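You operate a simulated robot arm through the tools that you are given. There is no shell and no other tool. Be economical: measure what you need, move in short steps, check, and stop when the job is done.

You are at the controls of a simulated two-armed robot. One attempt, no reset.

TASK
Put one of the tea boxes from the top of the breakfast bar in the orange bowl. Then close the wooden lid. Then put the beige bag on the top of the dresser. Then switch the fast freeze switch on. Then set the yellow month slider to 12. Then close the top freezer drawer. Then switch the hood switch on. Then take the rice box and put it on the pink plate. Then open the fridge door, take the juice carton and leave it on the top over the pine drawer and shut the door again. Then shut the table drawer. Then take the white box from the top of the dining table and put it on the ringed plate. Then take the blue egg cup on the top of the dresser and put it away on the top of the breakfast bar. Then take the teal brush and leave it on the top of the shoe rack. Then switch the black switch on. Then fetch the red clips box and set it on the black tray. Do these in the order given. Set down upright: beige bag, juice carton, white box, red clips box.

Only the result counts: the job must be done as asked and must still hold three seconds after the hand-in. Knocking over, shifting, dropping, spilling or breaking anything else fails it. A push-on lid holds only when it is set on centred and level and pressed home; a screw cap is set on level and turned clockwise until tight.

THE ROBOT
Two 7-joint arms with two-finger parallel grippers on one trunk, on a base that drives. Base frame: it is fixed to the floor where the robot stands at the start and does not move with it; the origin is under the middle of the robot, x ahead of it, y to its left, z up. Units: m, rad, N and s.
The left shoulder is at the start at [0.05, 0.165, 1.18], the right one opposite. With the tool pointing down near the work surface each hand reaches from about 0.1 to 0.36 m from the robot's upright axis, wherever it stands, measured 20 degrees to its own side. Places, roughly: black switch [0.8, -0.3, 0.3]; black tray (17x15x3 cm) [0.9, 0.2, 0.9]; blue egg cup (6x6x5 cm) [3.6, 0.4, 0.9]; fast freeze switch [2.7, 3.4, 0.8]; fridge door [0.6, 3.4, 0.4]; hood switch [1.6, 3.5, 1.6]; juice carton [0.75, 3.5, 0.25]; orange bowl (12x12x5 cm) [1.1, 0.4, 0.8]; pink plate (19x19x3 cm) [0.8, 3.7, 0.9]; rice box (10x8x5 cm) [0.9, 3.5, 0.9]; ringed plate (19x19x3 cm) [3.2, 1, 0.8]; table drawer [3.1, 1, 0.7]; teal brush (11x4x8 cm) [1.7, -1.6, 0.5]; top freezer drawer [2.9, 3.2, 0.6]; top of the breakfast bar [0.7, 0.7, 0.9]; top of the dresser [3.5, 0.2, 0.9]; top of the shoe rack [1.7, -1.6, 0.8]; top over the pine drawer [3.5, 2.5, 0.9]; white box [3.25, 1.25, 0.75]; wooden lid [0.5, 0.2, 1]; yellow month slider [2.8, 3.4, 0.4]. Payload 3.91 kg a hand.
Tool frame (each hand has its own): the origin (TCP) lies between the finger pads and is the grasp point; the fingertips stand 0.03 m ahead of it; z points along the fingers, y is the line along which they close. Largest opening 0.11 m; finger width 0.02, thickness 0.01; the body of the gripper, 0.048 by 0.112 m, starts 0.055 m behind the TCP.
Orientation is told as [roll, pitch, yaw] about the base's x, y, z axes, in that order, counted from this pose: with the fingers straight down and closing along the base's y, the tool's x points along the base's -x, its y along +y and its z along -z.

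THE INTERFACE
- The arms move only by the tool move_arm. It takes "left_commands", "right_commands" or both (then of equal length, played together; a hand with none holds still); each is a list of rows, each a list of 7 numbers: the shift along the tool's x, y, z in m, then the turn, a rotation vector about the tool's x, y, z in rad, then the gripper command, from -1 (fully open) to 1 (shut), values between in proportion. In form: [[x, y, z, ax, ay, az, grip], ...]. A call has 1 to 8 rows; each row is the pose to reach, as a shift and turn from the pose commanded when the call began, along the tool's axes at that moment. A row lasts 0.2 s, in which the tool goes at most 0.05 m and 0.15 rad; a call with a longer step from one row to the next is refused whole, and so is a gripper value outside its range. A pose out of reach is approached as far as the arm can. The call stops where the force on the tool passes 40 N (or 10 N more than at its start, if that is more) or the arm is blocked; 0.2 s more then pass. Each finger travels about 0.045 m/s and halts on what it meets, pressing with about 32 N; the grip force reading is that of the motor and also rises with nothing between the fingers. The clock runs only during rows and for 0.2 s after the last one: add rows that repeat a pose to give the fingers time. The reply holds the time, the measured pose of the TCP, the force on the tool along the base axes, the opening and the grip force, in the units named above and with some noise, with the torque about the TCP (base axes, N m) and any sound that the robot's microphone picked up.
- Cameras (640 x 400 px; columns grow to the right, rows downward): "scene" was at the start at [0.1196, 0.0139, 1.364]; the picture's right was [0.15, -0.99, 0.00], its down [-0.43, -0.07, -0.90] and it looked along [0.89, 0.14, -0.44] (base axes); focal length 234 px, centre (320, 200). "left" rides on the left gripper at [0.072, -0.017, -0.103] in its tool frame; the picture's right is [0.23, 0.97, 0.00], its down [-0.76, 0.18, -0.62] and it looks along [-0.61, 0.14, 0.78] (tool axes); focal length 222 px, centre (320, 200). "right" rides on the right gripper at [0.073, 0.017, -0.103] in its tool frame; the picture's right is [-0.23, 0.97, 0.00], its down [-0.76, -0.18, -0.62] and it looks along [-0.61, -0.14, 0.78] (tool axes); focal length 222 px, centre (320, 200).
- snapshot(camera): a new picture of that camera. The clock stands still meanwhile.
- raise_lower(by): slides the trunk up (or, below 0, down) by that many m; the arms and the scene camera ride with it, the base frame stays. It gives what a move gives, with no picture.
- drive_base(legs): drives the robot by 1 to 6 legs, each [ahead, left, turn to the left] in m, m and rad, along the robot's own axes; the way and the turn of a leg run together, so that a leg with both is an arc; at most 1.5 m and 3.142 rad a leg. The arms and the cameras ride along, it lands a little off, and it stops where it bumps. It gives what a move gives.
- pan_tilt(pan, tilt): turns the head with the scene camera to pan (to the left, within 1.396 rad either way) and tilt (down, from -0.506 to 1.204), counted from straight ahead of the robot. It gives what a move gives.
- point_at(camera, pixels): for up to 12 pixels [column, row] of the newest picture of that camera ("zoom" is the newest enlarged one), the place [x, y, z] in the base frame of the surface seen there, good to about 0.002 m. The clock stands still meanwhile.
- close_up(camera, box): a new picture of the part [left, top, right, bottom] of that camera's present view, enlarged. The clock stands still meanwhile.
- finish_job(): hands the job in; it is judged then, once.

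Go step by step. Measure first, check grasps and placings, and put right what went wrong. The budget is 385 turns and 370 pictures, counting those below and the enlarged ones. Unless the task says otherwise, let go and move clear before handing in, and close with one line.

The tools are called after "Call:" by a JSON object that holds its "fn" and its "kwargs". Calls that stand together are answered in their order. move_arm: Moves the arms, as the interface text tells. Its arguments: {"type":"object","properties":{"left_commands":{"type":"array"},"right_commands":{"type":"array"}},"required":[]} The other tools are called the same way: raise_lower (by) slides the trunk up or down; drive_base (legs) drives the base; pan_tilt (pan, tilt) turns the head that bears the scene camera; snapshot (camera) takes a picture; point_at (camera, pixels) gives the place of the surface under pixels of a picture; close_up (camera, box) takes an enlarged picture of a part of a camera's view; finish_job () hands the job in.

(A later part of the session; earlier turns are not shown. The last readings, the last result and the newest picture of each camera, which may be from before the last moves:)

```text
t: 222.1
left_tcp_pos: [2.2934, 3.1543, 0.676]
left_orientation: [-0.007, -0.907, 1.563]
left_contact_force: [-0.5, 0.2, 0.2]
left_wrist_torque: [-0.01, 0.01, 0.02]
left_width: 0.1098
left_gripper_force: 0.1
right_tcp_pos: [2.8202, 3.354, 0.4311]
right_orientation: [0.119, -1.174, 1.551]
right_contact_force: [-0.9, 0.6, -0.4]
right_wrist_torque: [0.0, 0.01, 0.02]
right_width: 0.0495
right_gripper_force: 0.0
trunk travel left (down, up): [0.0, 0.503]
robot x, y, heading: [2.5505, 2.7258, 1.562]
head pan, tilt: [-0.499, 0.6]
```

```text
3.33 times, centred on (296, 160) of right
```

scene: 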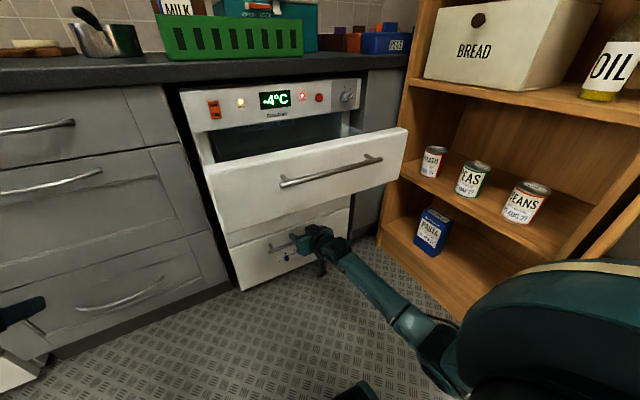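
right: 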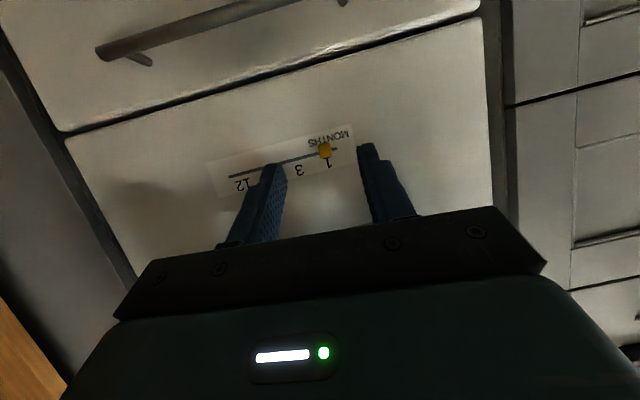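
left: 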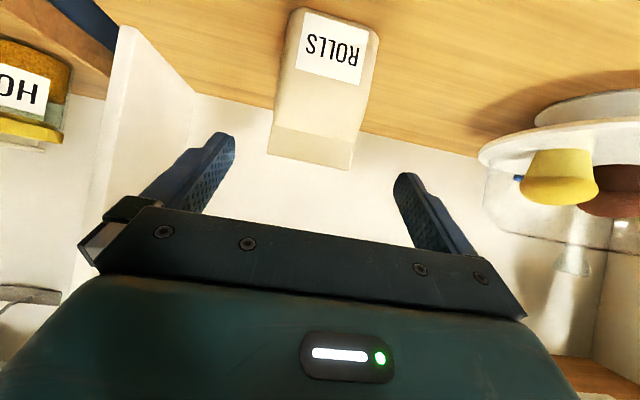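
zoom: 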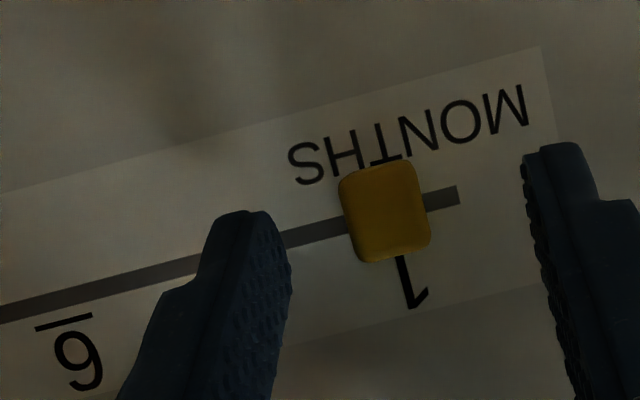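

Close on the knob.

Call:
{"fn": "move_arm", "kwargs": {"right_commands": [[0, 0, 0, 0, 0, 0, 0.5], [0, 0, 0, 0, 0, 0, 0.8], [0, 0, 0, 0, 0, 0, 0.8], [0, 0, 0, 0, 0, 0, 0.8]]}}

Call:
{"fn": "move_arm", "kwargs": {"right_commands": [[0, -0.02, -0.0024, 0, 0, 0, 0.8], [0, -0.04, -0.0048, 0, 0, 0, 0.8], [0, -0.06, -0.0072, 0, 0, 0, 0.8], [0, -0.08, -0.0096, 0, 0, 0, 0.8], [0, -0.1, -0.012, 0, 0, 0, 0.8], [0, -0.119, -0.0143, 0, 0, 0, 0.8]]}}

Call:
{"fn": "close_up", "kwargs": {"camera": "right", "box": [200, 100, 392, 220]}}

```text
t: 223.1
left_tcp_pos: [2.293, 3.1537, 0.6762]
left_orientation: [-0.005, -0.907, 1.563]
left_contact_force: [-0.3, -0.5, 0.9]
left_wrist_torque: [-0.04, 0.06, 0.02]
left_width: 0.1099
left_gripper_force: 0.1
right_tcp_pos: [2.8206, 3.354, 0.431]
right_orientation: [0.109, -1.174, 1.556]
right_contact_force: [7.8, 2.1, -0.1]
right_wrist_torque: [0.03, -0.61, -0.3]
right_width: 0.0149
right_gripper_force: 44.8
trunk travel left (down, up): [0.0, 0.503]
robot x, y, heading: [2.553, 2.7273, 1.563]
head pan, tilt: [-0.499, 0.6]
```

```text
t: 224.5
left_tcp_pos: [2.2931, 3.1546, 0.676]
left_orientation: [-0.005, -0.908, 1.563]
left_contact_force: [-0.2, 0.2, -1.1]
left_wrist_torque: [-0.03, 0.0, -0.02]
left_width: 0.1099
left_gripper_force: 0.1
right_tcp_pos: [2.9404, 3.3519, 0.4304]
right_orientation: [0.115, -1.173, 1.55]
right_contact_force: [0.2, 8.2, -2.7]
right_wrist_torque: [0.07, -0.6, -0.16]
right_width: 0.015
right_gripper_force: 44.6
trunk travel left (down, up): [0.0, 0.503]
robot x, y, heading: [2.5553, 2.7303, 1.561]
head pan, tilt: [-0.499, 0.6]
```

```text
3.33 times, centred on (296, 160) of right
```

zoom: 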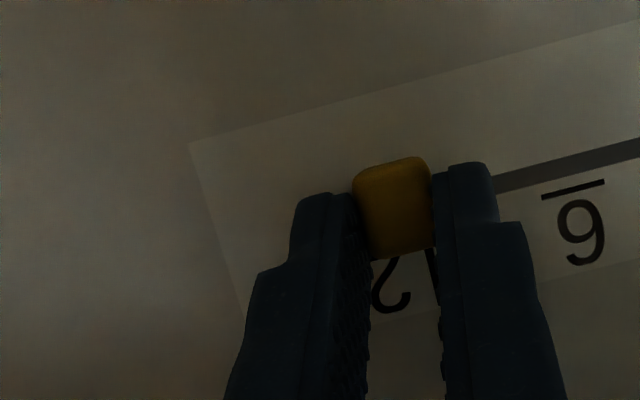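

Knob moved to "12". Release and back off to verify.

Call:
{"fn": "move_arm", "kwargs": {"right_commands": [[0, 0, 0, 0, 0, 0, 0.3], [0, 0, 0, 0, 0, 0, 0.1], [0, 0, 0, 0, 0, 0, 0.1], [0, 0, 0, 0, 0, 0, 0.1]]}}

Call:
{"fn": "drive_base", "kwargs": {"legs": [[-0.15, 0, 0]]}}

Call:
{"fn": "close_up", "kwargs": {"camera": "right", "box": [240, 90, 432, 210]}}

```text
t: 225.5
left_tcp_pos: [2.2932, 3.1538, 0.6764]
left_orientation: [-0.004, -0.907, 1.565]
left_contact_force: [-0.5, 0.0, -0.8]
left_wrist_torque: [0.0, 0.02, 0.0]
left_width: 0.11
left_gripper_force: 0.0
right_tcp_pos: [2.9389, 3.3525, 0.431]
right_orientation: [0.116, -1.174, 1.549]
right_contact_force: [-0.5, 0.1, 0.3]
right_wrist_torque: [-0.01, 0.0, 0.0]
right_width: 0.0495
right_gripper_force: 0.0
trunk travel left (down, up): [0.0, 0.503]
robot x, y, heading: [2.5564, 2.7249, 1.563]
head pan, tilt: [-0.499, 0.6]
```

```text
t: 226.9
left_tcp_pos: [2.2918, 3.0052, 0.6763]
left_orientation: [-0.005, -0.909, 1.563]
left_contact_force: [-0.2, -0.4, -0.4]
left_wrist_torque: [-0.02, -0.01, 0.01]
left_width: 0.1098
left_gripper_force: 0.1
right_tcp_pos: [2.9378, 3.2051, 0.4297]
right_orientation: [0.116, -1.173, 1.55]
right_contact_force: [1.0, -0.8, -0.1]
right_wrist_torque: [-0.04, 0.01, -0.01]
right_width: 0.0493
right_gripper_force: 0.0
trunk travel left (down, up): [0.0, 0.503]
robot x, y, heading: [2.5548, 2.5818, 1.557]
head pan, tilt: [-0.499, 0.6]
```

```text
3.33 times, centred on (336, 150) of right
```

zoom: 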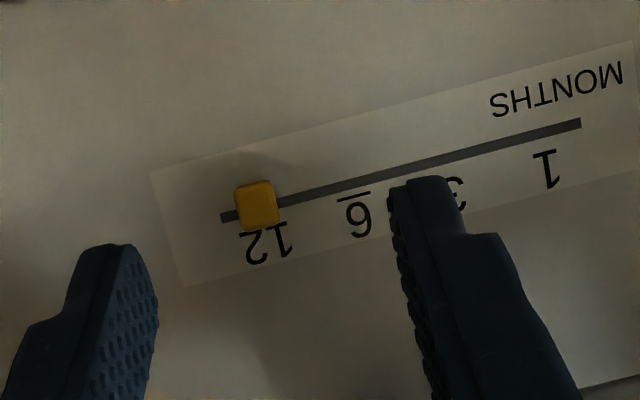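

Slider is at 12. Now back off, raise to z≈0.645, centre on the drawer and push it shut.

Call:
{"fn": "drive_base", "kwargs": {"legs": [[-0.22, 0, 0.012], [0, 0.055, 0]]}}

Call:
{"fn": "raise_lower", "kwargs": {"by": 0.215}}

Call:
{"fn": "move_arm", "kwargs": {"right_commands": [[0, 0, 0, 0, 0, 0, 1], [0, 0, 0, 0, 0, 0, 1], [0, 0, 0, 0, 0, 0, 1], [0, 0, 0, 0, 0, 0, 1]]}}

Call:
{"fn": "snapshot", "kwargs": {"camera": "right"}}

Call:
{"fn": "snapshot", "kwargs": {"camera": "scene"}}

```text
t: 229.1
left_tcp_pos: [2.2319, 2.7818, 0.6754]
left_orientation: [-0.006, -0.909, 1.575]
left_contact_force: [0.1, -0.3, -0.1]
left_wrist_torque: [-0.02, -0.02, 0.02]
left_width: 0.1102
left_gripper_force: 0.1
right_tcp_pos: [2.8763, 2.9868, 0.4306]
right_orientation: [0.117, -1.174, 1.56]
right_contact_force: [0.5, -0.6, 0.2]
right_wrist_torque: [-0.04, -0.04, 0.03]
right_width: 0.0492
right_gripper_force: 0.0
trunk travel left (down, up): [0.0, 0.503]
robot x, y, heading: [2.496, 2.3593, 1.576]
head pan, tilt: [-0.499, 0.6]
```

```text
t: 231.4
left_tcp_pos: [2.2319, 2.7829, 0.8914]
left_orientation: [-0.006, -0.909, 1.574]
left_contact_force: [-0.5, 0.1, 0.2]
left_wrist_torque: [0.0, 0.01, 0.0]
left_width: 0.11
left_gripper_force: 0.0
right_tcp_pos: [2.8767, 2.9878, 0.6449]
right_orientation: [0.117, -1.173, 1.562]
right_contact_force: [0.3, -0.7, 0.3]
right_wrist_torque: [0.02, 0.01, -0.02]
right_width: 0.0493
right_gripper_force: 0.0
trunk travel left (down, up): [-0.215, 0.288]
robot x, y, heading: [2.4922, 2.3608, 1.574]
head pan, tilt: [-0.499, 0.6]
```

```text
t: 232.4
left_tcp_pos: [2.2321, 2.7826, 0.8909]
left_orientation: [-0.005, -0.908, 1.574]
left_contact_force: [0.2, 0.9, -0.9]
left_wrist_torque: [0.01, 0.0, 0.02]
left_width: 0.11
left_gripper_force: 0.2
right_tcp_pos: [2.8758, 2.9866, 0.6459]
right_orientation: [0.117, -1.175, 1.561]
right_contact_force: [0.5, 0.3, 0.1]
right_wrist_torque: [0.01, 0.02, 0.01]
right_width: 0.0
right_gripper_force: 31.8
trunk travel left (down, up): [-0.215, 0.288]
robot x, y, heading: [2.4977, 2.356, 1.572]
head pan, tilt: [-0.499, 0.6]
```

```text
263 pictures are left
```

right: 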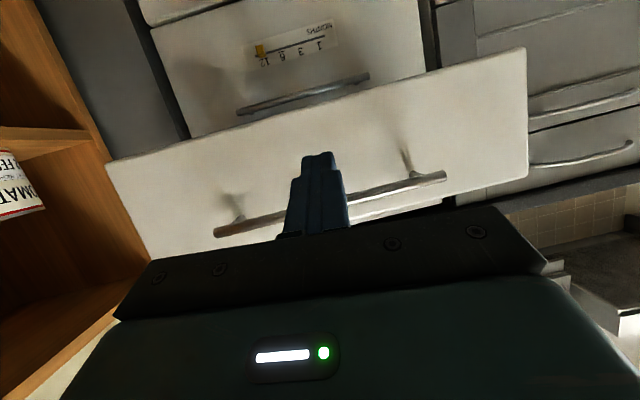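

```text
262 pictures are left
```

scene: 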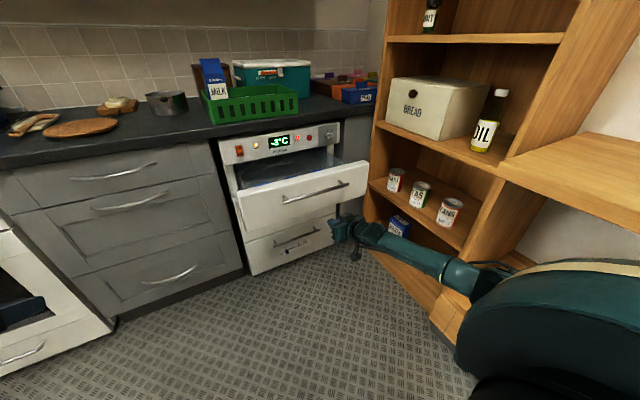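

Drive forward to push the drawer.

Call:
{"fn": "drive_base", "kwargs": {"legs": [[0.2, 0, 0]]}}

Call:
{"fn": "drive_base", "kwargs": {"legs": [[0.12, 0, 0]]}}

Call:
{"fn": "snapshot", "kwargs": {"camera": "scene"}}

```text
t: 234.0
left_tcp_pos: [2.2319, 2.9816, 0.8909]
left_orientation: [-0.006, -0.907, 1.576]
left_contact_force: [-1.2, -0.5, 1.2]
left_wrist_torque: [-0.02, -0.02, 0.02]
left_width: 0.11
left_gripper_force: 0.0
right_tcp_pos: [2.8768, 3.187, 0.6441]
right_orientation: [0.118, -1.176, 1.56]
right_contact_force: [0.2, 0.2, 0.3]
right_wrist_torque: [-0.01, 0.0, 0.0]
right_width: 0.0001
right_gripper_force: 31.9
trunk travel left (down, up): [-0.215, 0.288]
robot x, y, heading: [2.4959, 2.5553, 1.567]
head pan, tilt: [-0.499, 0.6]
```

```text
t: 235.3
left_tcp_pos: [2.2308, 3.1023, 0.8912]
left_orientation: [-0.007, -0.907, 1.575]
left_contact_force: [0.7, 0.4, 0.3]
left_wrist_torque: [0.01, -0.01, 0.0]
left_width: 0.11
left_gripper_force: 0.1
right_tcp_pos: [2.874, 3.3071, 0.6444]
right_orientation: [0.118, -1.171, 1.559]
right_contact_force: [-0.1, -0.4, 0.4]
right_wrist_torque: [0.01, 0.01, 0.02]
right_width: 0.0
right_gripper_force: 32.1
trunk travel left (down, up): [-0.215, 0.288]
robot x, y, heading: [2.4916, 2.6789, 1.576]
head pan, tilt: [-0.499, 0.6]
```

```text
261 pictures are left
```

scene: 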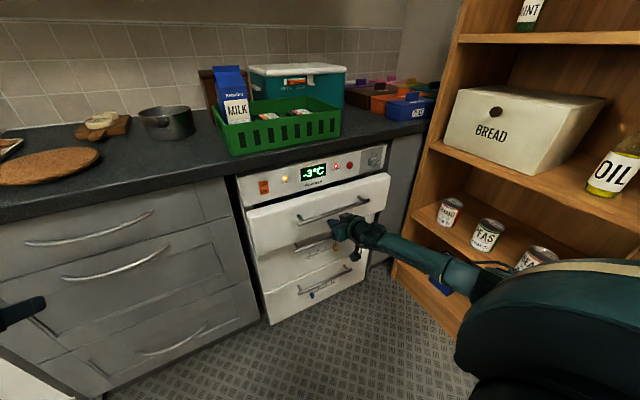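

Nearly shut. Push the remainder.

Call:
{"fn": "drive_base", "kwargs": {"legs": [[0.045, 0, 0]]}}

Call:
{"fn": "move_arm", "kwargs": {"right_commands": [[-0.004, 0, 0.009, 0, 0, 0, 1], [-0.008, 0, 0.018, 0, 0, 0, 1], [-0.012, 0, 0.027, 0, 0, 0, 1], [-0.016, 0, 0.037, 0, 0, 0, 1]]}}

Call:
{"fn": "close_up", "kwargs": {"camera": "scene", "box": [230, 120, 430, 320]}}

```text
t: 236.2
left_tcp_pos: [2.2314, 3.1469, 0.8918]
left_orientation: [-0.006, -0.908, 1.574]
left_contact_force: [-0.6, 0.1, 0.2]
left_wrist_torque: [0.03, -0.01, 0.01]
left_width: 0.1102
left_gripper_force: 0.1
right_tcp_pos: [2.8749, 3.3523, 0.6435]
right_orientation: [0.117, -1.173, 1.559]
right_contact_force: [0.6, -0.2, 1.1]
right_wrist_torque: [0.0, -0.01, 0.0]
right_width: 0.0
right_gripper_force: 32.4
trunk travel left (down, up): [-0.215, 0.288]
robot x, y, heading: [2.4996, 2.7248, 1.574]
head pan, tilt: [-0.499, 0.6]
```

```text
t: 236.8
left_tcp_pos: [2.2322, 3.1451, 0.8907]
left_orientation: [-0.007, -0.908, 1.574]
left_contact_force: [-0.3, 0.1, 0.0]
left_wrist_torque: [0.0, -0.01, -0.02]
left_width: 0.1101
left_gripper_force: 0.1
right_tcp_pos: [2.8729, 3.3659, 0.6442]
right_orientation: [0.115, -1.171, 1.567]
right_contact_force: [-2.2, -22.3, 12.0]
right_wrist_torque: [0.34, -0.03, -0.05]
right_width: 0.0
right_gripper_force: 32.6
trunk travel left (down, up): [-0.215, 0.288]
robot x, y, heading: [2.4918, 2.7207, 1.569]
head pan, tilt: [-0.499, 0.6]
stopped in row 3 (right hand): the force on the tool passed its limit (the readings are from after the stop); the commanded pose is now the measured one
```

```text
2.00 times, centred on (330, 220) of scene
```

zoom: 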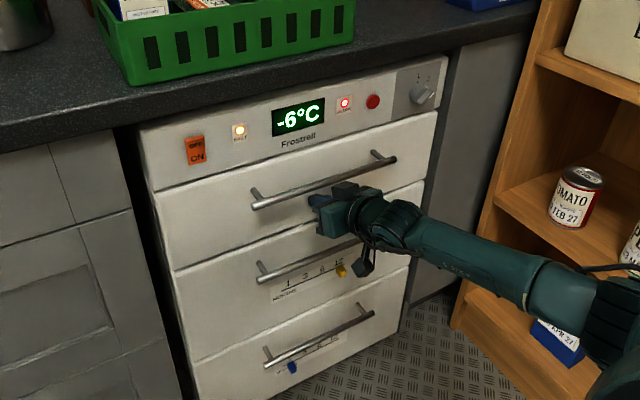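

Drawer shut (−6 °C and falling). Next the hood switch: back off, raise the trunk and move left to look.

Call:
{"fn": "drive_base", "kwargs": {"legs": [[-0.45, 0, 0], [0, 0.9, 0]]}}

Call:
{"fn": "raise_lower", "kwargs": {"by": 0.28}}

Call:
{"fn": "pan_tilt", "kwargs": {"pan": 0.0, "tilt": 0.1}}

Call:
{"fn": "snapshot", "kwargs": {"camera": "scene"}}

```text
t: 243.8
left_tcp_pos: [1.3389, 2.7016, 0.8905]
left_orientation: [-0.004, -0.908, 1.567]
left_contact_force: [0.5, -0.7, -0.3]
left_wrist_torque: [0.0, -0.01, 0.0]
left_width: 0.1099
left_gripper_force: 0.1
right_tcp_pos: [1.9822, 2.9182, 0.6411]
right_orientation: [0.115, -1.165, 1.558]
right_contact_force: [-0.4, -0.4, 0.0]
right_wrist_torque: [-0.02, 0.01, 0.01]
right_width: 0.0
right_gripper_force: 32.3
trunk travel left (down, up): [-0.215, 0.288]
robot x, y, heading: [1.5995, 2.2737, 1.561]
head pan, tilt: [-0.499, 0.6]
```

```text
t: 246.7
left_tcp_pos: [1.3383, 2.7014, 1.1711]
left_orientation: [-0.006, -0.907, 1.568]
left_contact_force: [0.1, 0.7, -0.4]
left_wrist_torque: [-0.01, 0.0, 0.01]
left_width: 0.1098
left_gripper_force: 0.0
right_tcp_pos: [1.9812, 2.9165, 0.9215]
right_orientation: [0.116, -1.166, 1.558]
right_contact_force: [0.2, 0.8, 0.5]
right_wrist_torque: [-0.01, -0.01, -0.02]
right_width: 0.0
right_gripper_force: 31.9
trunk travel left (down, up): [-0.495, 0.008]
robot x, y, heading: [1.6023, 2.2777, 1.563]
head pan, tilt: [-0.499, 0.6]
```

```text
t: 247.6
left_tcp_pos: [1.3385, 2.7011, 1.1704]
left_orientation: [-0.006, -0.907, 1.567]
left_contact_force: [0.1, -0.7, -0.4]
left_wrist_torque: [0.0, 0.01, 0.0]
left_width: 0.1102
left_gripper_force: 0.2
right_tcp_pos: [1.9814, 2.918, 0.9215]
right_orientation: [0.117, -1.167, 1.557]
right_contact_force: [0.0, -0.3, 0.1]
right_wrist_torque: [0.01, 0.0, -0.02]
right_width: 0.0002
right_gripper_force: 32.3
trunk travel left (down, up): [-0.495, 0.008]
robot x, y, heading: [1.6019, 2.2775, 1.565]
head pan, tilt: [0.0, 0.099]
```

```text
259 pictures are left
```

scene: 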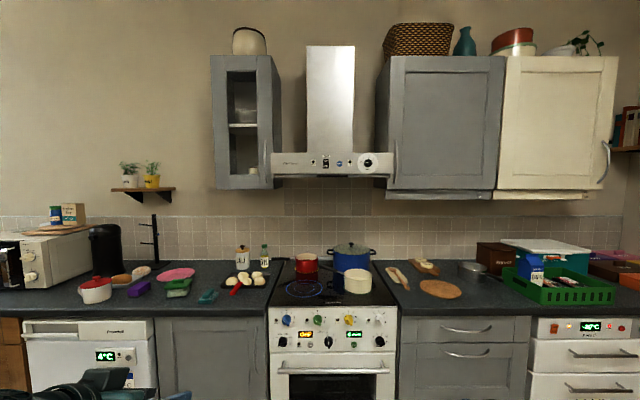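

Call:
{"fn": "close_up", "kwargs": {"camera": "scene", "box": [270, 145, 398, 185]}}

Call:
{"fn": "close_up", "kwargs": {"camera": "scene", "box": [300, 148, 348, 178]}}

Call:
{"fn": "point_at", "kwargs": {"camera": "zoom", "pixels": [[337, 110], [337, 160], [337, 195], [337, 225], [300, 170], [375, 170], [260, 170], [200, 170], [337, 280], [420, 180], [520, 180], [345, 140]]}}

Call:
{"fn": "close_up", "kwargs": {"camera": "scene", "box": [70, 190, 290, 320]}}

```text
5.00 times, centred on (334, 165) of scene
```

zoom: 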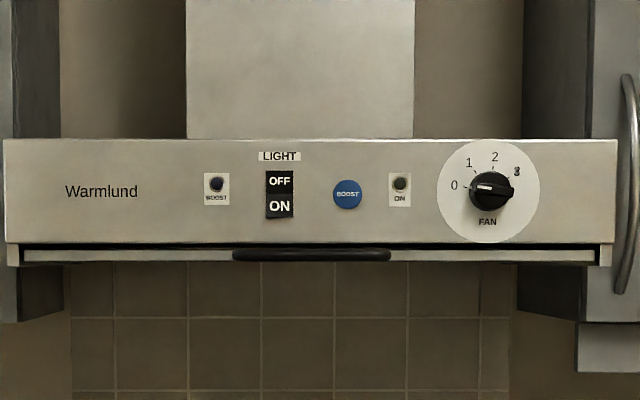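

```text
13.33 times, centred on (324, 163) of scene
```

zoom: 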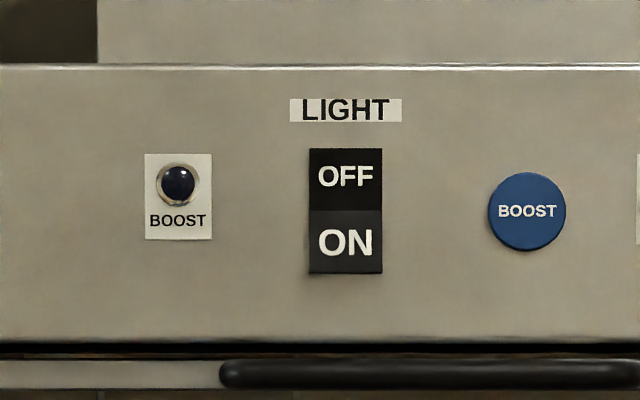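

```text
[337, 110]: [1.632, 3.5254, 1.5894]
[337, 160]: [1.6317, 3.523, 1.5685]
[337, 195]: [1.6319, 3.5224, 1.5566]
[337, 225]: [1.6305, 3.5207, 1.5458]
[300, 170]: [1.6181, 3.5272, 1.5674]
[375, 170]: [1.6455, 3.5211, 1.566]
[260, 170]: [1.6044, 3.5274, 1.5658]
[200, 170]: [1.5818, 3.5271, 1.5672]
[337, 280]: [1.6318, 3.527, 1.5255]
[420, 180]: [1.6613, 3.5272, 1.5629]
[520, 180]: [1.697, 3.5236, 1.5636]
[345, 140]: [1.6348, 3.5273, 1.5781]
```

```text
2.91 times, centred on (180, 255) of scene
```

zoom: 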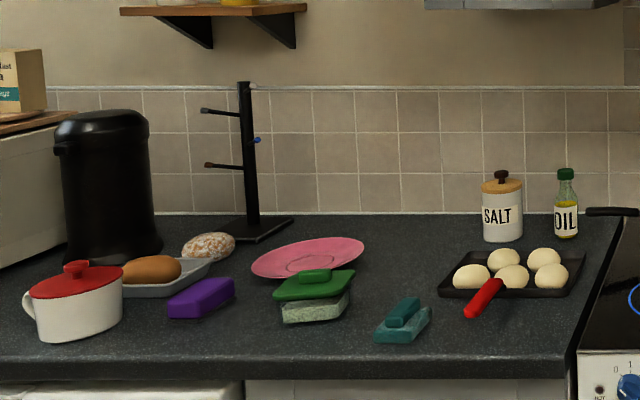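

The hood light rocker is at (1.632,3.522), ON half at z≈1.545. Raise the left hand, closed, with a flatter pitch.

Call:
{"fn": "move_arm", "kwargs": {"left_commands": [[-0.035, 0, -0.028, 0, -0.05, 0, 1], [-0.07, 0, -0.056, 0, -0.1, 0, 1], [-0.106, 0, -0.083, 0, -0.15, 0, 1], [-0.142, 0, -0.111, 0, -0.2, 0, 1], [-0.177, 0, -0.139, 0, -0.25, 0, 1], [-0.213, 0, -0.166, 0, -0.3, 0, 1], [-0.248, 0, -0.194, 0, -0.35, 0, 1], [-0.284, 0, -0.222, 0, -0.4, 0, 1]]}}

Call:
{"fn": "snapshot", "kwargs": {"camera": "scene"}}

```text
t: 249.4
left_tcp_pos: [1.3371, 2.7008, 1.5319]
left_orientation: [-0.01, -1.31, 1.573]
left_contact_force: [-0.3, 0.4, 0.0]
left_wrist_torque: [0.01, 0.06, 0.0]
left_width: 0.0
left_gripper_force: 32.3
right_tcp_pos: [1.9832, 2.9176, 0.9216]
right_orientation: [0.115, -1.165, 1.556]
right_contact_force: [-0.6, -0.2, -0.2]
right_wrist_torque: [0.0, 0.0, 0.03]
right_width: 0.0001
right_gripper_force: 32.0
trunk travel left (down, up): [-0.495, 0.008]
robot x, y, heading: [1.6002, 2.2769, 1.564]
head pan, tilt: [0.0, 0.099]
```

```text
255 pictures are left
```

scene: 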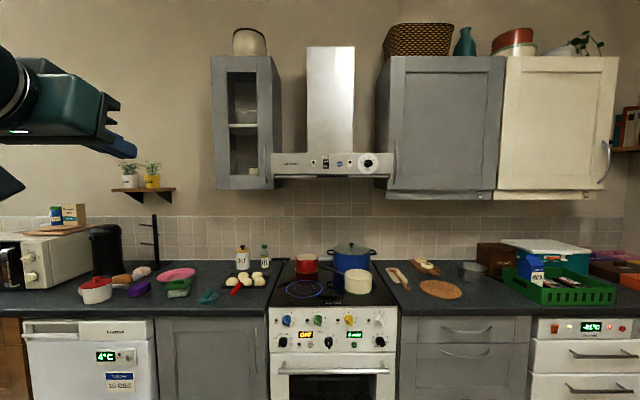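

Reachable. Pull the right hand back and up first so it stays clear of the counter.

Call:
{"fn": "move_arm", "kwargs": {"right_commands": [[-0.008, 0, -0.044, 0, 0, 0, 1], [-0.016, 0, -0.088, 0, 0.05, 0, 1], [-0.024, 0, -0.132, 0, 0.1, 0, 1], [-0.032, 0, -0.176, 0, 0.15, 0, 1], [-0.04, 0, -0.22, 0, 0.2, 0, 1], [-0.048, 0, -0.264, 0, 0.3, 0, 1], [-0.056, 0, -0.308, 0, 0.4, 0, 1], [-0.066, 0, -0.35, 0, 0.5, 0, 1]]}}

Call:
{"fn": "drive_base", "kwargs": {"legs": [[0, -0.295, 0], [0.6, 0, 0]]}}

Call:
{"fn": "snapshot", "kwargs": {"camera": "scene"}}

Call:
{"fn": "snapshot", "kwargs": {"camera": "left"}}

```text
t: 251.2
left_tcp_pos: [1.3359, 2.6999, 1.5322]
left_orientation: [-0.02, -1.308, 1.584]
left_contact_force: [-0.1, -0.5, 0.2]
left_wrist_torque: [0.01, -0.03, -0.02]
left_width: 0.0001
left_gripper_force: 32.7
right_tcp_pos: [2.0174, 2.6237, 1.1198]
right_orientation: [0.06, -0.666, 1.627]
right_contact_force: [-0.7, 0.2, 0.3]
right_wrist_torque: [-0.05, 0.0, -0.05]
right_width: 0.0
right_gripper_force: 31.7
trunk travel left (down, up): [-0.495, 0.008]
robot x, y, heading: [1.599, 2.279, 1.566]
head pan, tilt: [0.0, 0.099]
```

```text
t: 256.2
left_tcp_pos: [1.6325, 3.298, 1.5318]
left_orientation: [-0.014, -1.306, 1.577]
left_contact_force: [-0.1, -0.5, 0.1]
left_wrist_torque: [-0.01, -0.03, 0.0]
left_width: 0.0
left_gripper_force: 32.1
right_tcp_pos: [2.3124, 3.2204, 1.1195]
right_orientation: [0.058, -0.667, 1.629]
right_contact_force: [0.5, 0.8, -0.4]
right_wrist_torque: [0.0, -0.01, -0.01]
right_width: 0.0004
right_gripper_force: 32.3
trunk travel left (down, up): [-0.495, 0.008]
robot x, y, heading: [1.8956, 2.8729, 1.572]
head pan, tilt: [0.0, 0.099]
```

```text
254 pictures are left
```

scene: 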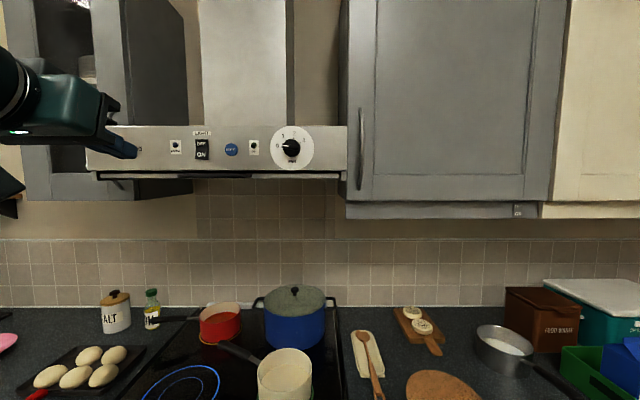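

```text
253 pictures are left
```

left: 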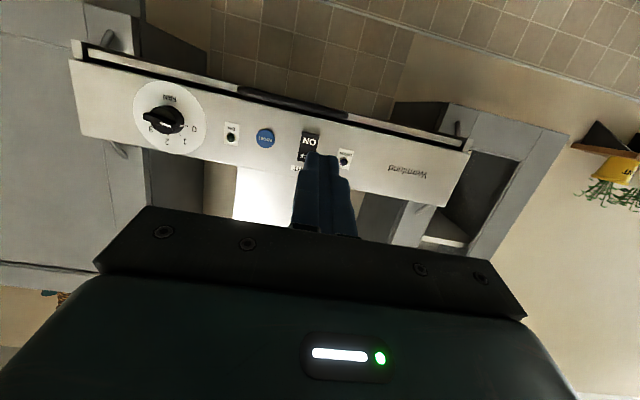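

Aligned with the rocker. Drive 0.1 closer, then extend the arm slowly.

Call:
{"fn": "drive_base", "kwargs": {"legs": [[0.1, 0, 0]]}}

Call:
{"fn": "move_arm", "kwargs": {"left_commands": [[-0.012, 0, 0.015, 0, 0, 0, 1], [-0.018, 0, 0.035, 0, 0, 0, 1], [-0.024, 0, 0.058, 0, 0, 0, 1], [-0.026, 0, 0.068, 0, 0, 0, 1]]}}

Call:
{"fn": "close_up", "kwargs": {"camera": "left", "box": [240, 90, 400, 190]}}

```text
t: 257.3
left_tcp_pos: [1.6339, 3.3969, 1.5314]
left_orientation: [-0.013, -1.307, 1.577]
left_contact_force: [-0.3, 0.5, -0.2]
left_wrist_torque: [0.02, -0.01, 0.04]
left_width: 0.0
left_gripper_force: 31.9
right_tcp_pos: [2.3134, 3.319, 1.1184]
right_orientation: [0.059, -0.666, 1.628]
right_contact_force: [-0.6, 0.5, -0.3]
right_wrist_torque: [-0.04, 0.03, 0.02]
right_width: 0.0
right_gripper_force: 32.0
trunk travel left (down, up): [-0.495, 0.008]
robot x, y, heading: [1.8956, 2.9674, 1.563]
head pan, tilt: [0.0, 0.099]
```

```text
t: 258.3
left_tcp_pos: [1.6331, 3.4675, 1.5396]
left_orientation: [-0.017, -1.309, 1.579]
left_contact_force: [0.1, -0.5, 0.7]
left_wrist_torque: [-0.01, -0.02, -0.02]
left_width: 0.0
left_gripper_force: 31.8
right_tcp_pos: [2.314, 3.3192, 1.1198]
right_orientation: [0.058, -0.668, 1.629]
right_contact_force: [-0.6, -0.2, 0.4]
right_wrist_torque: [0.01, -0.01, -0.01]
right_width: 0.0001
right_gripper_force: 32.0
trunk travel left (down, up): [-0.495, 0.008]
robot x, y, heading: [1.8942, 2.9709, 1.563]
head pan, tilt: [0.0, 0.099]
```

```text
4.00 times, centred on (320, 140) of left
```

zoom: 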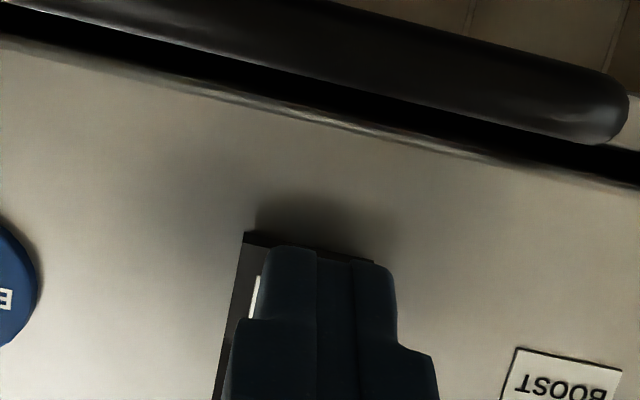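

Tip is over the ON half. Push.

Call:
{"fn": "move_arm", "kwargs": {"left_commands": [[-0.003, 0, 0.012, 0, 0, 0, 1], [-0.005, 0, 0.02, 0, 0, 0, 1], [-0.007, 0, 0.028, 0, 0, 0, 1], [-0.009, 0, 0.036, 0, 0, 0, 1], [-0.011, 0, 0.043, 0, 0, 0, 1]]}}

Call:
{"fn": "move_arm", "kwargs": {"left_commands": [[0, 0, -0.03, 0, 0, 0, 1], [0, 0, -0.07, 0, 0, 0, 1], [0, 0, -0.11, 0, 0, 0, 1], [0, 0, -0.15, 0, 0, 0, 1]]}}

Call:
{"fn": "snapshot", "kwargs": {"camera": "scene"}}

Call:
{"fn": "close_up", "kwargs": {"camera": "scene", "box": [150, 110, 280, 190]}}

```text
t: 259.3
left_tcp_pos: [1.6333, 3.4891, 1.5394]
left_orientation: [-0.016, -1.302, 1.58]
left_contact_force: [-1.6, -26.4, -4.1]
left_wrist_torque: [-0.05, 0.12, 0.08]
left_width: 0.0
left_gripper_force: 32.2
right_tcp_pos: [2.3134, 3.3138, 1.1214]
right_orientation: [0.055, -0.672, 1.631]
right_contact_force: [-0.1, 0.2, -0.6]
right_wrist_torque: [0.03, -0.01, -0.02]
right_width: 0.0
right_gripper_force: 31.9
trunk travel left (down, up): [-0.495, 0.008]
robot x, y, heading: [1.8944, 2.9695, 1.567]
head pan, tilt: [0.0, 0.099]
heard: click
stopped in row 4 (left hand): the force on the tool passed its limit (the readings are from after the stop); the commanded pose is now the measured one
```

```text
t: 260.3
left_tcp_pos: [1.6335, 3.3519, 1.5761]
left_orientation: [-0.014, -1.3, 1.576]
left_contact_force: [0.6, -0.8, 0.0]
left_wrist_torque: [0.0, -0.01, -0.02]
left_width: 0.0
left_gripper_force: 31.6
right_tcp_pos: [2.3137, 3.3177, 1.1201]
right_orientation: [0.058, -0.669, 1.631]
right_contact_force: [0.3, -0.7, -0.1]
right_wrist_torque: [0.0, 0.0, -0.01]
right_width: 0.0
right_gripper_force: 32.1
trunk travel left (down, up): [-0.495, 0.008]
robot x, y, heading: [1.8957, 2.9707, 1.564]
head pan, tilt: [0.0, 0.099]
```

```text
251 pictures are left
```

scene: 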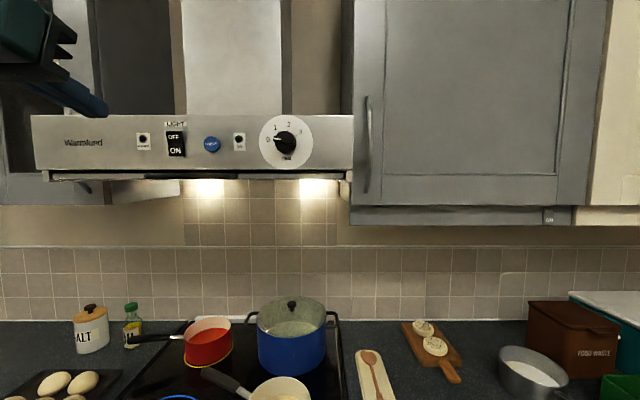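

```text
4.92 times, centred on (215, 150) of scene
```

zoom: 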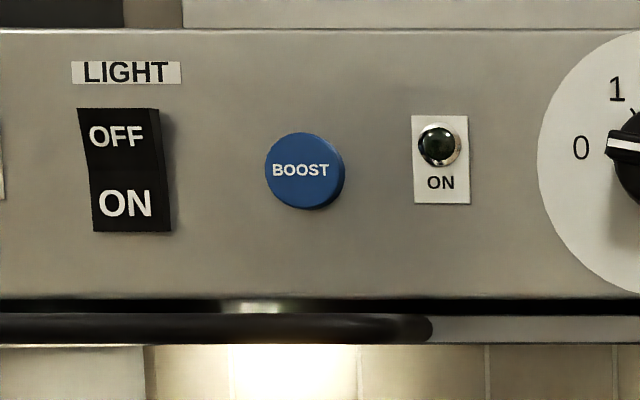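

Hood light is on. Next, the rice box: back off and go left to view the counter at x≈0.9.

Call:
{"fn": "drive_base", "kwargs": {"legs": [[-0.35, 0, 0], [0, 0.85, 0]]}}

Call:
{"fn": "pan_tilt", "kwargs": {"pan": 0.0, "tilt": 0.5}}

Call:
{"fn": "snapshot", "kwargs": {"camera": "scene"}}

```text
t: 266.7
left_tcp_pos: [0.7774, 3.009, 1.5768]
left_orientation: [-0.015, -1.298, 1.579]
left_contact_force: [0.0, -0.1, -1.0]
left_wrist_torque: [0.0, 0.01, -0.02]
left_width: 0.0
left_gripper_force: 32.5
right_tcp_pos: [1.4569, 2.9747, 1.1203]
right_orientation: [0.057, -0.666, 1.628]
right_contact_force: [-0.1, 0.3, 0.2]
right_wrist_torque: [0.01, -0.03, 0.01]
right_width: 0.0
right_gripper_force: 31.9
trunk travel left (down, up): [-0.495, 0.008]
robot x, y, heading: [1.038, 2.6253, 1.568]
head pan, tilt: [0.0, 0.099]
```

```text
t: 267.5
left_tcp_pos: [0.7772, 3.0091, 1.5763]
left_orientation: [-0.013, -1.297, 1.577]
left_contact_force: [-0.2, 0.1, -0.1]
left_wrist_torque: [0.0, -0.01, -0.01]
left_width: 0.0
left_gripper_force: 31.9
right_tcp_pos: [1.456, 2.9755, 1.1195]
right_orientation: [0.057, -0.666, 1.632]
right_contact_force: [0.6, -1.3, -0.6]
right_wrist_torque: [0.03, 0.0, 0.0]
right_width: 0.0003
right_gripper_force: 31.2
trunk travel left (down, up): [-0.495, 0.008]
robot x, y, heading: [1.0393, 2.6254, 1.569]
head pan, tilt: [0.0, 0.499]
```

```text
249 pictures are left
```

scene: 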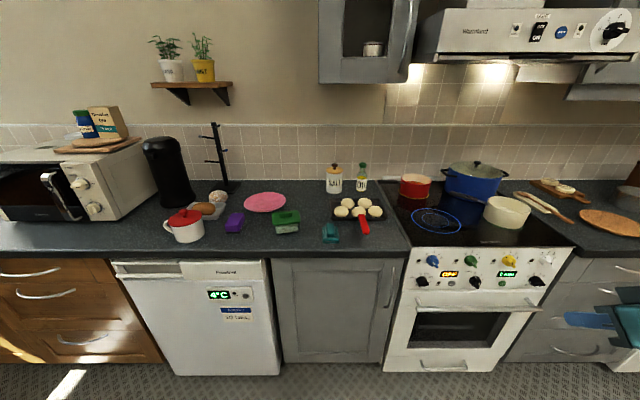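

Call:
{"fn": "close_up", "kwargs": {"camera": "scene", "box": [210, 175, 354, 265]}}

Call:
{"fn": "point_at", "kwargs": {"camera": "zoom", "pixels": [[340, 180], [285, 165], [395, 165], [375, 195], [290, 200], [285, 260], [385, 250], [340, 220], [240, 110], [160, 110], [330, 115], [240, 150]]}}

Call:
{"fn": "point_at", "kwargs": {"camera": "zoom", "pixels": [[340, 245], [110, 210], [540, 250], [240, 80], [330, 300], [250, 300], [295, 220], [450, 60], [100, 10]]}}

```text
4.44 times, centred on (282, 220) of scene
```

zoom: 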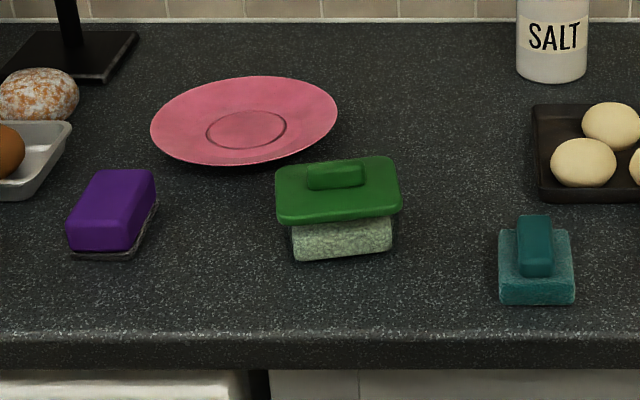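

```text
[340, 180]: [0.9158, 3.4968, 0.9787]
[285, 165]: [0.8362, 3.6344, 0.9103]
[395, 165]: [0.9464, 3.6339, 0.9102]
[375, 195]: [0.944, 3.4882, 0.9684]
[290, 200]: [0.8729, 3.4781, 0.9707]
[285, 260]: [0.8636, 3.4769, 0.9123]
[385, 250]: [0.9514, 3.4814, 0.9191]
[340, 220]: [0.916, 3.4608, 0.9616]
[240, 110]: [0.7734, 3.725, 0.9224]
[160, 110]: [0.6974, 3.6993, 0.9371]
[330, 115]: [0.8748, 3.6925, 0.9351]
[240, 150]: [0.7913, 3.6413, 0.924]
```

```text
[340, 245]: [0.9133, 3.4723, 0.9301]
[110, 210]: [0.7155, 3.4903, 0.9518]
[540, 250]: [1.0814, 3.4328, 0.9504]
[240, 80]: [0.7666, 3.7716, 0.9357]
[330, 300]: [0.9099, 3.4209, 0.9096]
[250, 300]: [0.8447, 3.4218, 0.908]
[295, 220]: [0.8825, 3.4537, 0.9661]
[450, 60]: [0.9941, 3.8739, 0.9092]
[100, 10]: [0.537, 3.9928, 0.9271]
```

The rice box is the green-lidded one at (0.915,3.50), lid top z≈0.967, counter 0.909; pink plate centre ≈(0.786,3.705). Return the left hand to pointing down.

Call:
{"fn": "move_arm", "kwargs": {"left_commands": [[0.03, 0, 0.01, 0, 0.145, 0, 0.5], [0.07, 0, 0.02, 0, 0.29, 0, 0], [0.11, 0, 0.03, 0, 0.435, 0, -1], [0.15, 0, 0.04, 0, 0.58, 0, -1], [0.19, 0, 0.05, 0, 0.725, 0, -1], [0.23, 0, 0.06, 0, 0.87, 0, -1], [0.27, 0, 0.07, 0, 1.015, 0, -1], [0.3, 0, 0.08, 0, 1.16, 0, -1]]}}

Call:
{"fn": "move_arm", "kwargs": {"left_commands": [[0, 0, 0, 0, 0.137, 0, -1]]}}

Call:
{"fn": "move_arm", "kwargs": {"left_commands": [[0, 0, 0, 0, 0, -0.14, -1], [0, 0, 0, 0, 0, -0.28, -1], [0, 0, 0, 0, 0, -0.42, -1], [0, 0, 0, 0, 0, -0.56, -1], [0, 0, 0, 0, 0, -0.7, -1], [0, 0, 0, 0, 0, -0.84, -1], [0, 0, 0, 0, 0, -0.98, -1], [0, 0, 0, 0, 0, -1.12, -1]]}}

Call:
{"fn": "move_arm", "kwargs": {"left_commands": [[0, 0, 0, 0, 0, -0.14, -1], [0, 0, 0, 0, 0, -0.28, -1], [0, 0, 0, 0, 0, -0.42, -1], [0, 0, 0, 0, 0, -0.46, -1]]}}

```text
t: 269.3
left_tcp_pos: [0.7782, 3.0072, 1.2648]
left_orientation: [-0.003, -0.136, 1.564]
left_contact_force: [0.4, 0.7, 0.0]
left_wrist_torque: [-0.03, -0.01, 0.0]
left_width: 0.1097
left_gripper_force: 0.1
right_tcp_pos: [1.457, 2.9746, 1.1192]
right_orientation: [0.058, -0.666, 1.631]
right_contact_force: [0.3, 0.5, -0.4]
right_wrist_torque: [-0.02, -0.01, 0.02]
right_width: 0.0
right_gripper_force: 31.8
trunk travel left (down, up): [-0.495, 0.008]
robot x, y, heading: [1.0404, 2.6234, 1.568]
head pan, tilt: [0.0, 0.499]
```

```text
t: 269.7
left_tcp_pos: [0.7792, 3.0066, 1.2656]
left_orientation: [-0.003, 0.002, 1.566]
left_contact_force: [0.4, 0.2, -0.1]
left_wrist_torque: [-0.03, -0.01, 0.0]
left_width: 0.11
left_gripper_force: 0.0
right_tcp_pos: [1.4568, 2.9756, 1.1191]
right_orientation: [0.059, -0.667, 1.63]
right_contact_force: [0.2, 1.1, -0.5]
right_wrist_torque: [-0.03, -0.01, -0.03]
right_width: 0.0
right_gripper_force: 32.2
trunk travel left (down, up): [-0.495, 0.008]
robot x, y, heading: [1.0402, 2.6253, 1.565]
head pan, tilt: [0.0, 0.499]
```

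```text
t: 271.5
left_tcp_pos: [0.7781, 3.0055, 1.2663]
left_orientation: [-0.005, 0.003, 2.689]
left_contact_force: [0.8, 0.3, 0.0]
left_wrist_torque: [0.01, -0.03, -0.03]
left_width: 0.1099
left_gripper_force: 0.1
right_tcp_pos: [1.4561, 2.9745, 1.1193]
right_orientation: [0.058, -0.666, 1.629]
right_contact_force: [0.2, 0.9, -0.7]
right_wrist_torque: [0.0, -0.03, 0.01]
right_width: 0.0
right_gripper_force: 31.9
trunk travel left (down, up): [-0.495, 0.008]
robot x, y, heading: [1.0406, 2.6247, 1.57]
head pan, tilt: [0.0, 0.499]
```

```text
t: 272.5
left_tcp_pos: [0.778, 3.0049, 1.2663]
left_orientation: [-0.003, 0.004, -3.136]
left_contact_force: [-0.3, -0.5, 0.5]
left_wrist_torque: [-0.03, 0.01, 0.01]
left_width: 0.1101
left_gripper_force: 0.0
right_tcp_pos: [1.4568, 2.9743, 1.1188]
right_orientation: [0.056, -0.667, 1.63]
right_contact_force: [-0.1, -0.4, 0.7]
right_wrist_torque: [-0.01, -0.02, -0.02]
right_width: 0.0
right_gripper_force: 32.2
trunk travel left (down, up): [-0.495, 0.008]
robot x, y, heading: [1.0426, 2.6259, 1.568]
head pan, tilt: [0.0, 0.499]
```

Fingers now close along y. Test how far forward this orientation reaches (free air).

Call:
{"fn": "move_arm", "kwargs": {"left_commands": [[0, -0.04, 0.03, 0, 0, 0, -1], [0, -0.08, 0.06, 0, 0, 0, -1], [0, -0.12, 0.09, 0, 0, 0, -1], [0, -0.16, 0.1, 0, 0, 0, -1], [0, -0.2, 0.1, 0, 0, 0, -1], [0, -0.24, 0.1, 0, 0, 0, -1], [0, -0.28, 0.1, 0, 0, 0, -1]]}}

```text
t: 274.1
left_tcp_pos: [0.7595, 3.2088, 1.1699]
left_orientation: [-0.001, 0.005, -3.139]
left_contact_force: [0.2, 0.6, 0.4]
left_wrist_torque: [0.01, -0.01, -0.03]
left_width: 0.1103
left_gripper_force: 0.0
left hand out of reach, approached as far as the arm can: row 5, 6, 7
right_tcp_pos: [1.4574, 2.9747, 1.1198]
right_orientation: [0.056, -0.666, 1.63]
right_contact_force: [0.8, 0.1, 0.3]
right_wrist_torque: [0.0, -0.02, 0.0]
right_width: 0.0
right_gripper_force: 32.1
trunk travel left (down, up): [-0.495, 0.008]
robot x, y, heading: [1.0402, 2.6233, 1.573]
head pan, tilt: [0.0, 0.499]
```

This orientation reaches 0.585 m forward. Position over the rice box.

Call:
{"fn": "drive_base", "kwargs": {"legs": [[0, -0.155, 0], [0.29, 0, 0]]}}

Call:
{"fn": "snapshot", "kwargs": {"camera": "left"}}

Call:
{"fn": "snapshot", "kwargs": {"camera": "scene"}}

```text
t: 277.1
left_tcp_pos: [0.913, 3.497, 1.1693]
left_orientation: [-0.002, 0.003, -3.137]
left_contact_force: [-0.1, 0.7, 0.4]
left_wrist_torque: [-0.01, 0.04, -0.01]
left_width: 0.11
left_gripper_force: 0.1
right_tcp_pos: [1.6114, 3.2639, 1.1197]
right_orientation: [0.058, -0.667, 1.632]
right_contact_force: [0.0, 0.1, 1.1]
right_wrist_torque: [0.01, -0.01, -0.02]
right_width: 0.0001
right_gripper_force: 31.2
trunk travel left (down, up): [-0.495, 0.008]
robot x, y, heading: [1.1967, 2.9134, 1.571]
head pan, tilt: [0.0, 0.499]
```

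```text
247 pictures are left
```

left: 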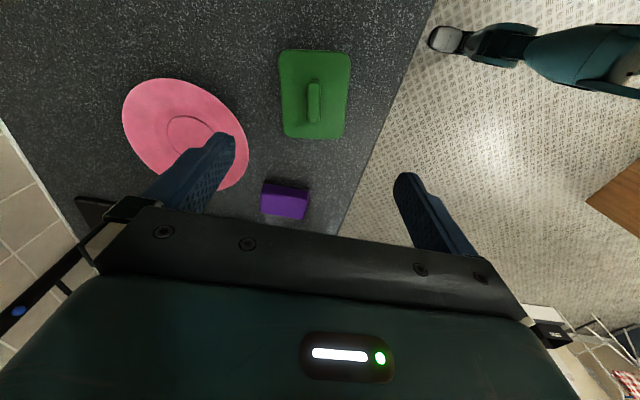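

```text
246 pictures are left
```

scene: 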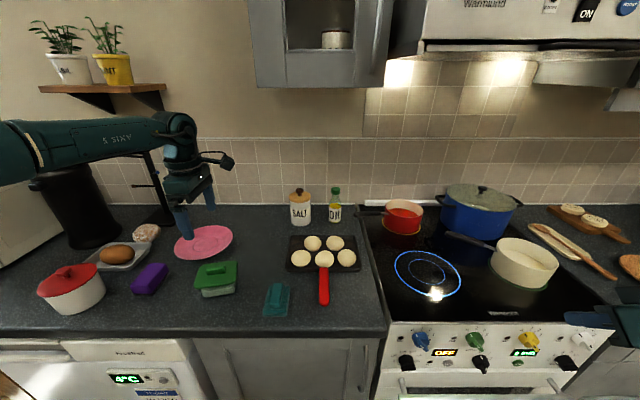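

Check the forearm's position against items on the left of the counter, and the box edges.

Call:
{"fn": "point_at", "kwargs": {"camera": "scene", "pixels": [[20, 145], [80, 140], [150, 135], [20, 175], [75, 215], [75, 185], [120, 250], [75, 285], [180, 125]]}}

Call:
{"fn": "point_at", "kwargs": {"camera": "left", "pixels": [[282, 55], [348, 56], [342, 136], [286, 134], [314, 102], [186, 133], [127, 115], [245, 150], [170, 82], [225, 185], [314, 60], [314, 130]]}}

```text
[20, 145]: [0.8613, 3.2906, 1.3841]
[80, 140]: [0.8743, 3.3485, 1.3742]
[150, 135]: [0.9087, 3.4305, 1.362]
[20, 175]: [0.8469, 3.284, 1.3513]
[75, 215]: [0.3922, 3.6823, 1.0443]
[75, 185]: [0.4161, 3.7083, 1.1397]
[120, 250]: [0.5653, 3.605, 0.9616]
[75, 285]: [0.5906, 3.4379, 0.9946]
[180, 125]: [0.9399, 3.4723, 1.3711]
```

```text
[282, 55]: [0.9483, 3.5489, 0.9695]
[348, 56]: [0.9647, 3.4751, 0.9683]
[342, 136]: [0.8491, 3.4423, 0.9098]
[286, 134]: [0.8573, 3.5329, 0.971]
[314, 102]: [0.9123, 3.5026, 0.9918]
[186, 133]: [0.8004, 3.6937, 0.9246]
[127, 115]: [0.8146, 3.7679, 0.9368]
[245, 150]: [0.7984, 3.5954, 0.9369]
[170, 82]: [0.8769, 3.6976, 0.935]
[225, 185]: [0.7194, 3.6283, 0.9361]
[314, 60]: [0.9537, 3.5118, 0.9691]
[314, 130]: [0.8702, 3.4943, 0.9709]
```

Box centre (0.911,3.504), rotated about +10°. Drive 3 cm ahead, turn the hand +10° and come down above it.

Call:
{"fn": "drive_base", "kwargs": {"legs": [[0.03, 0, 0]]}}

Call:
{"fn": "move_arm", "kwargs": {"left_commands": [[-0.001, 0.012, 0.04, 0, 0, -0.1, -1], [-0.002, 0.022, 0.08, 0, 0, -0.174, -1], [-0.002, 0.022, 0.12, 0, 0, -0.174, -1]]}}

Call:
{"fn": "snapshot", "kwargs": {"camera": "left"}}

```text
t: 278.0
left_tcp_pos: [0.9129, 3.5266, 1.1704]
left_orientation: [-0.001, 0.003, -3.136]
left_contact_force: [0.6, 1.3, -0.9]
left_wrist_torque: [0.01, 0.03, 0.0]
left_width: 0.11
left_gripper_force: 0.0
right_tcp_pos: [1.6112, 3.2941, 1.1202]
right_orientation: [0.056, -0.666, 1.633]
right_contact_force: [1.1, 0.4, -1.1]
right_wrist_torque: [-0.01, 0.02, 0.0]
right_width: 0.0
right_gripper_force: 32.6
trunk travel left (down, up): [-0.495, 0.008]
robot x, y, heading: [1.193, 2.9428, 1.571]
head pan, tilt: [0.0, 0.499]
```

```text
t: 278.8
left_tcp_pos: [0.9098, 3.4981, 1.0534]
left_orientation: [-0.004, 0.006, -2.96]
left_contact_force: [-0.6, 0.2, -1.5]
left_wrist_torque: [-0.02, -0.01, 0.0]
left_width: 0.1101
left_gripper_force: 0.1
left hand out of reach, approached as far as the arm can: row 3
right_tcp_pos: [1.6118, 3.2933, 1.1199]
right_orientation: [0.058, -0.669, 1.632]
right_contact_force: [-0.2, -0.2, -0.1]
right_wrist_torque: [-0.01, 0.01, 0.04]
right_width: 0.0
right_gripper_force: 31.7
trunk travel left (down, up): [-0.495, 0.008]
robot x, y, heading: [1.195, 2.9445, 1.576]
head pan, tilt: [0.0, 0.499]
```

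```text
245 pictures are left
```

left: 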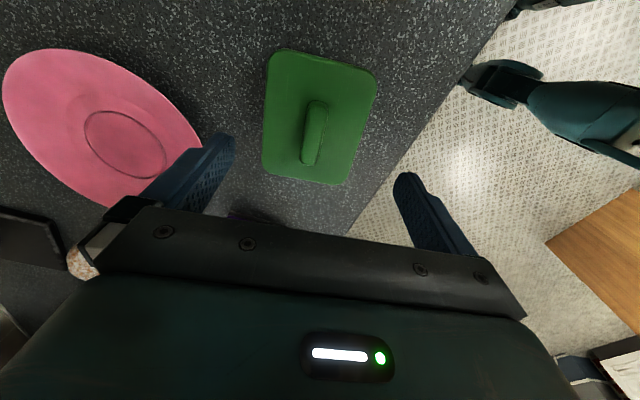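

Call:
{"fn": "point_at", "kwargs": {"camera": "left", "pixels": [[272, 58], [372, 75], [344, 178], [266, 168], [314, 130], [318, 106], [306, 158], [130, 142], [60, 52], [195, 140], [30, 140], [90, 200]]}}

```text
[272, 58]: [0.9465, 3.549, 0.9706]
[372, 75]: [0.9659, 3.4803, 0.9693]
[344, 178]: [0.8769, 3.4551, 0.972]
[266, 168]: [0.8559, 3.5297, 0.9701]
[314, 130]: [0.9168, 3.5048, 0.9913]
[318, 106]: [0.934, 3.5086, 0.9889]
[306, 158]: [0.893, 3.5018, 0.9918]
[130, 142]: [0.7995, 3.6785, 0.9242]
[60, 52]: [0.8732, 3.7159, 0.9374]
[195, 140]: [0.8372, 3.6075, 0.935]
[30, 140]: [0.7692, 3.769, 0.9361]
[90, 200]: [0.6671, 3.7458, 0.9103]
```

Box yaw is ≈15°. Nudge the base ahead, rotate 0.08 more, then lower by trunk.

Call:
{"fn": "drive_base", "kwargs": {"legs": [[0.015, 0, 0]]}}

Call:
{"fn": "move_arm", "kwargs": {"left_commands": [[0.002, 0.008, 0, 0, 0, -0.08, -1]]}}

Call:
{"fn": "raise_lower", "kwargs": {"by": -0.06}}

Call:
{"fn": "snapshot", "kwargs": {"camera": "left"}}

```text
t: 279.5
left_tcp_pos: [0.909, 3.5129, 1.0533]
left_orientation: [-0.004, 0.005, -2.961]
left_contact_force: [-0.7, 0.1, 0.5]
left_wrist_torque: [-0.04, 0.01, 0.03]
left_width: 0.1099
left_gripper_force: 0.0
right_tcp_pos: [1.6122, 3.3078, 1.1196]
right_orientation: [0.057, -0.667, 1.632]
right_contact_force: [0.2, 0.2, -0.1]
right_wrist_torque: [-0.02, -0.01, 0.01]
right_width: 0.0
right_gripper_force: 31.7
trunk travel left (down, up): [-0.495, 0.008]
robot x, y, heading: [1.1938, 2.9546, 1.575]
head pan, tilt: [0.0, 0.499]
```

```text
t: 279.9
left_tcp_pos: [0.913, 3.5047, 1.053]
left_orientation: [-0.002, 0.005, -2.881]
left_contact_force: [-0.6, 0.2, -0.7]
left_wrist_torque: [-0.03, 0.02, 0.0]
left_width: 0.1102
left_gripper_force: 0.1
right_tcp_pos: [1.6111, 3.3072, 1.1203]
right_orientation: [0.058, -0.668, 1.632]
right_contact_force: [0.3, -0.2, -0.1]
right_wrist_torque: [-0.02, 0.01, -0.01]
right_width: 0.0001
right_gripper_force: 31.8
trunk travel left (down, up): [-0.495, 0.008]
robot x, y, heading: [1.1945, 2.9579, 1.568]
head pan, tilt: [0.0, 0.499]
```

```text
t: 280.9
left_tcp_pos: [0.9135, 3.5047, 0.9935]
left_orientation: [-0.004, 0.005, -2.882]
left_contact_force: [0.8, -0.2, 0.4]
left_wrist_torque: [0.01, -0.04, 0.0]
left_width: 0.11
left_gripper_force: 0.0
right_tcp_pos: [1.6107, 3.3077, 1.0599]
right_orientation: [0.058, -0.668, 1.631]
right_contact_force: [-0.3, -0.2, -0.9]
right_wrist_torque: [-0.03, -0.02, 0.0]
right_width: 0.0
right_gripper_force: 31.9
trunk travel left (down, up): [-0.435, 0.068]
robot x, y, heading: [1.1937, 2.9601, 1.571]
head pan, tilt: [0.0, 0.499]
```

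```text
244 pictures are left
```

left: 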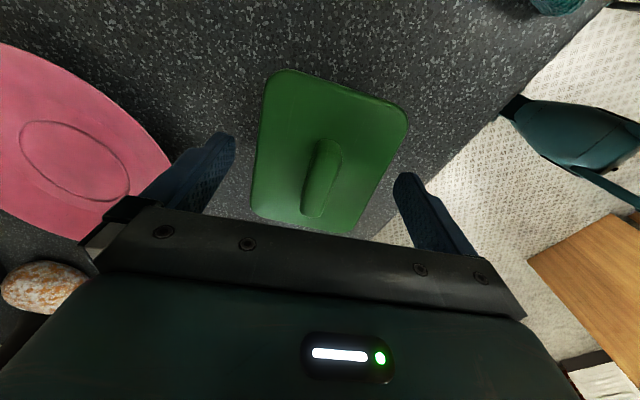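

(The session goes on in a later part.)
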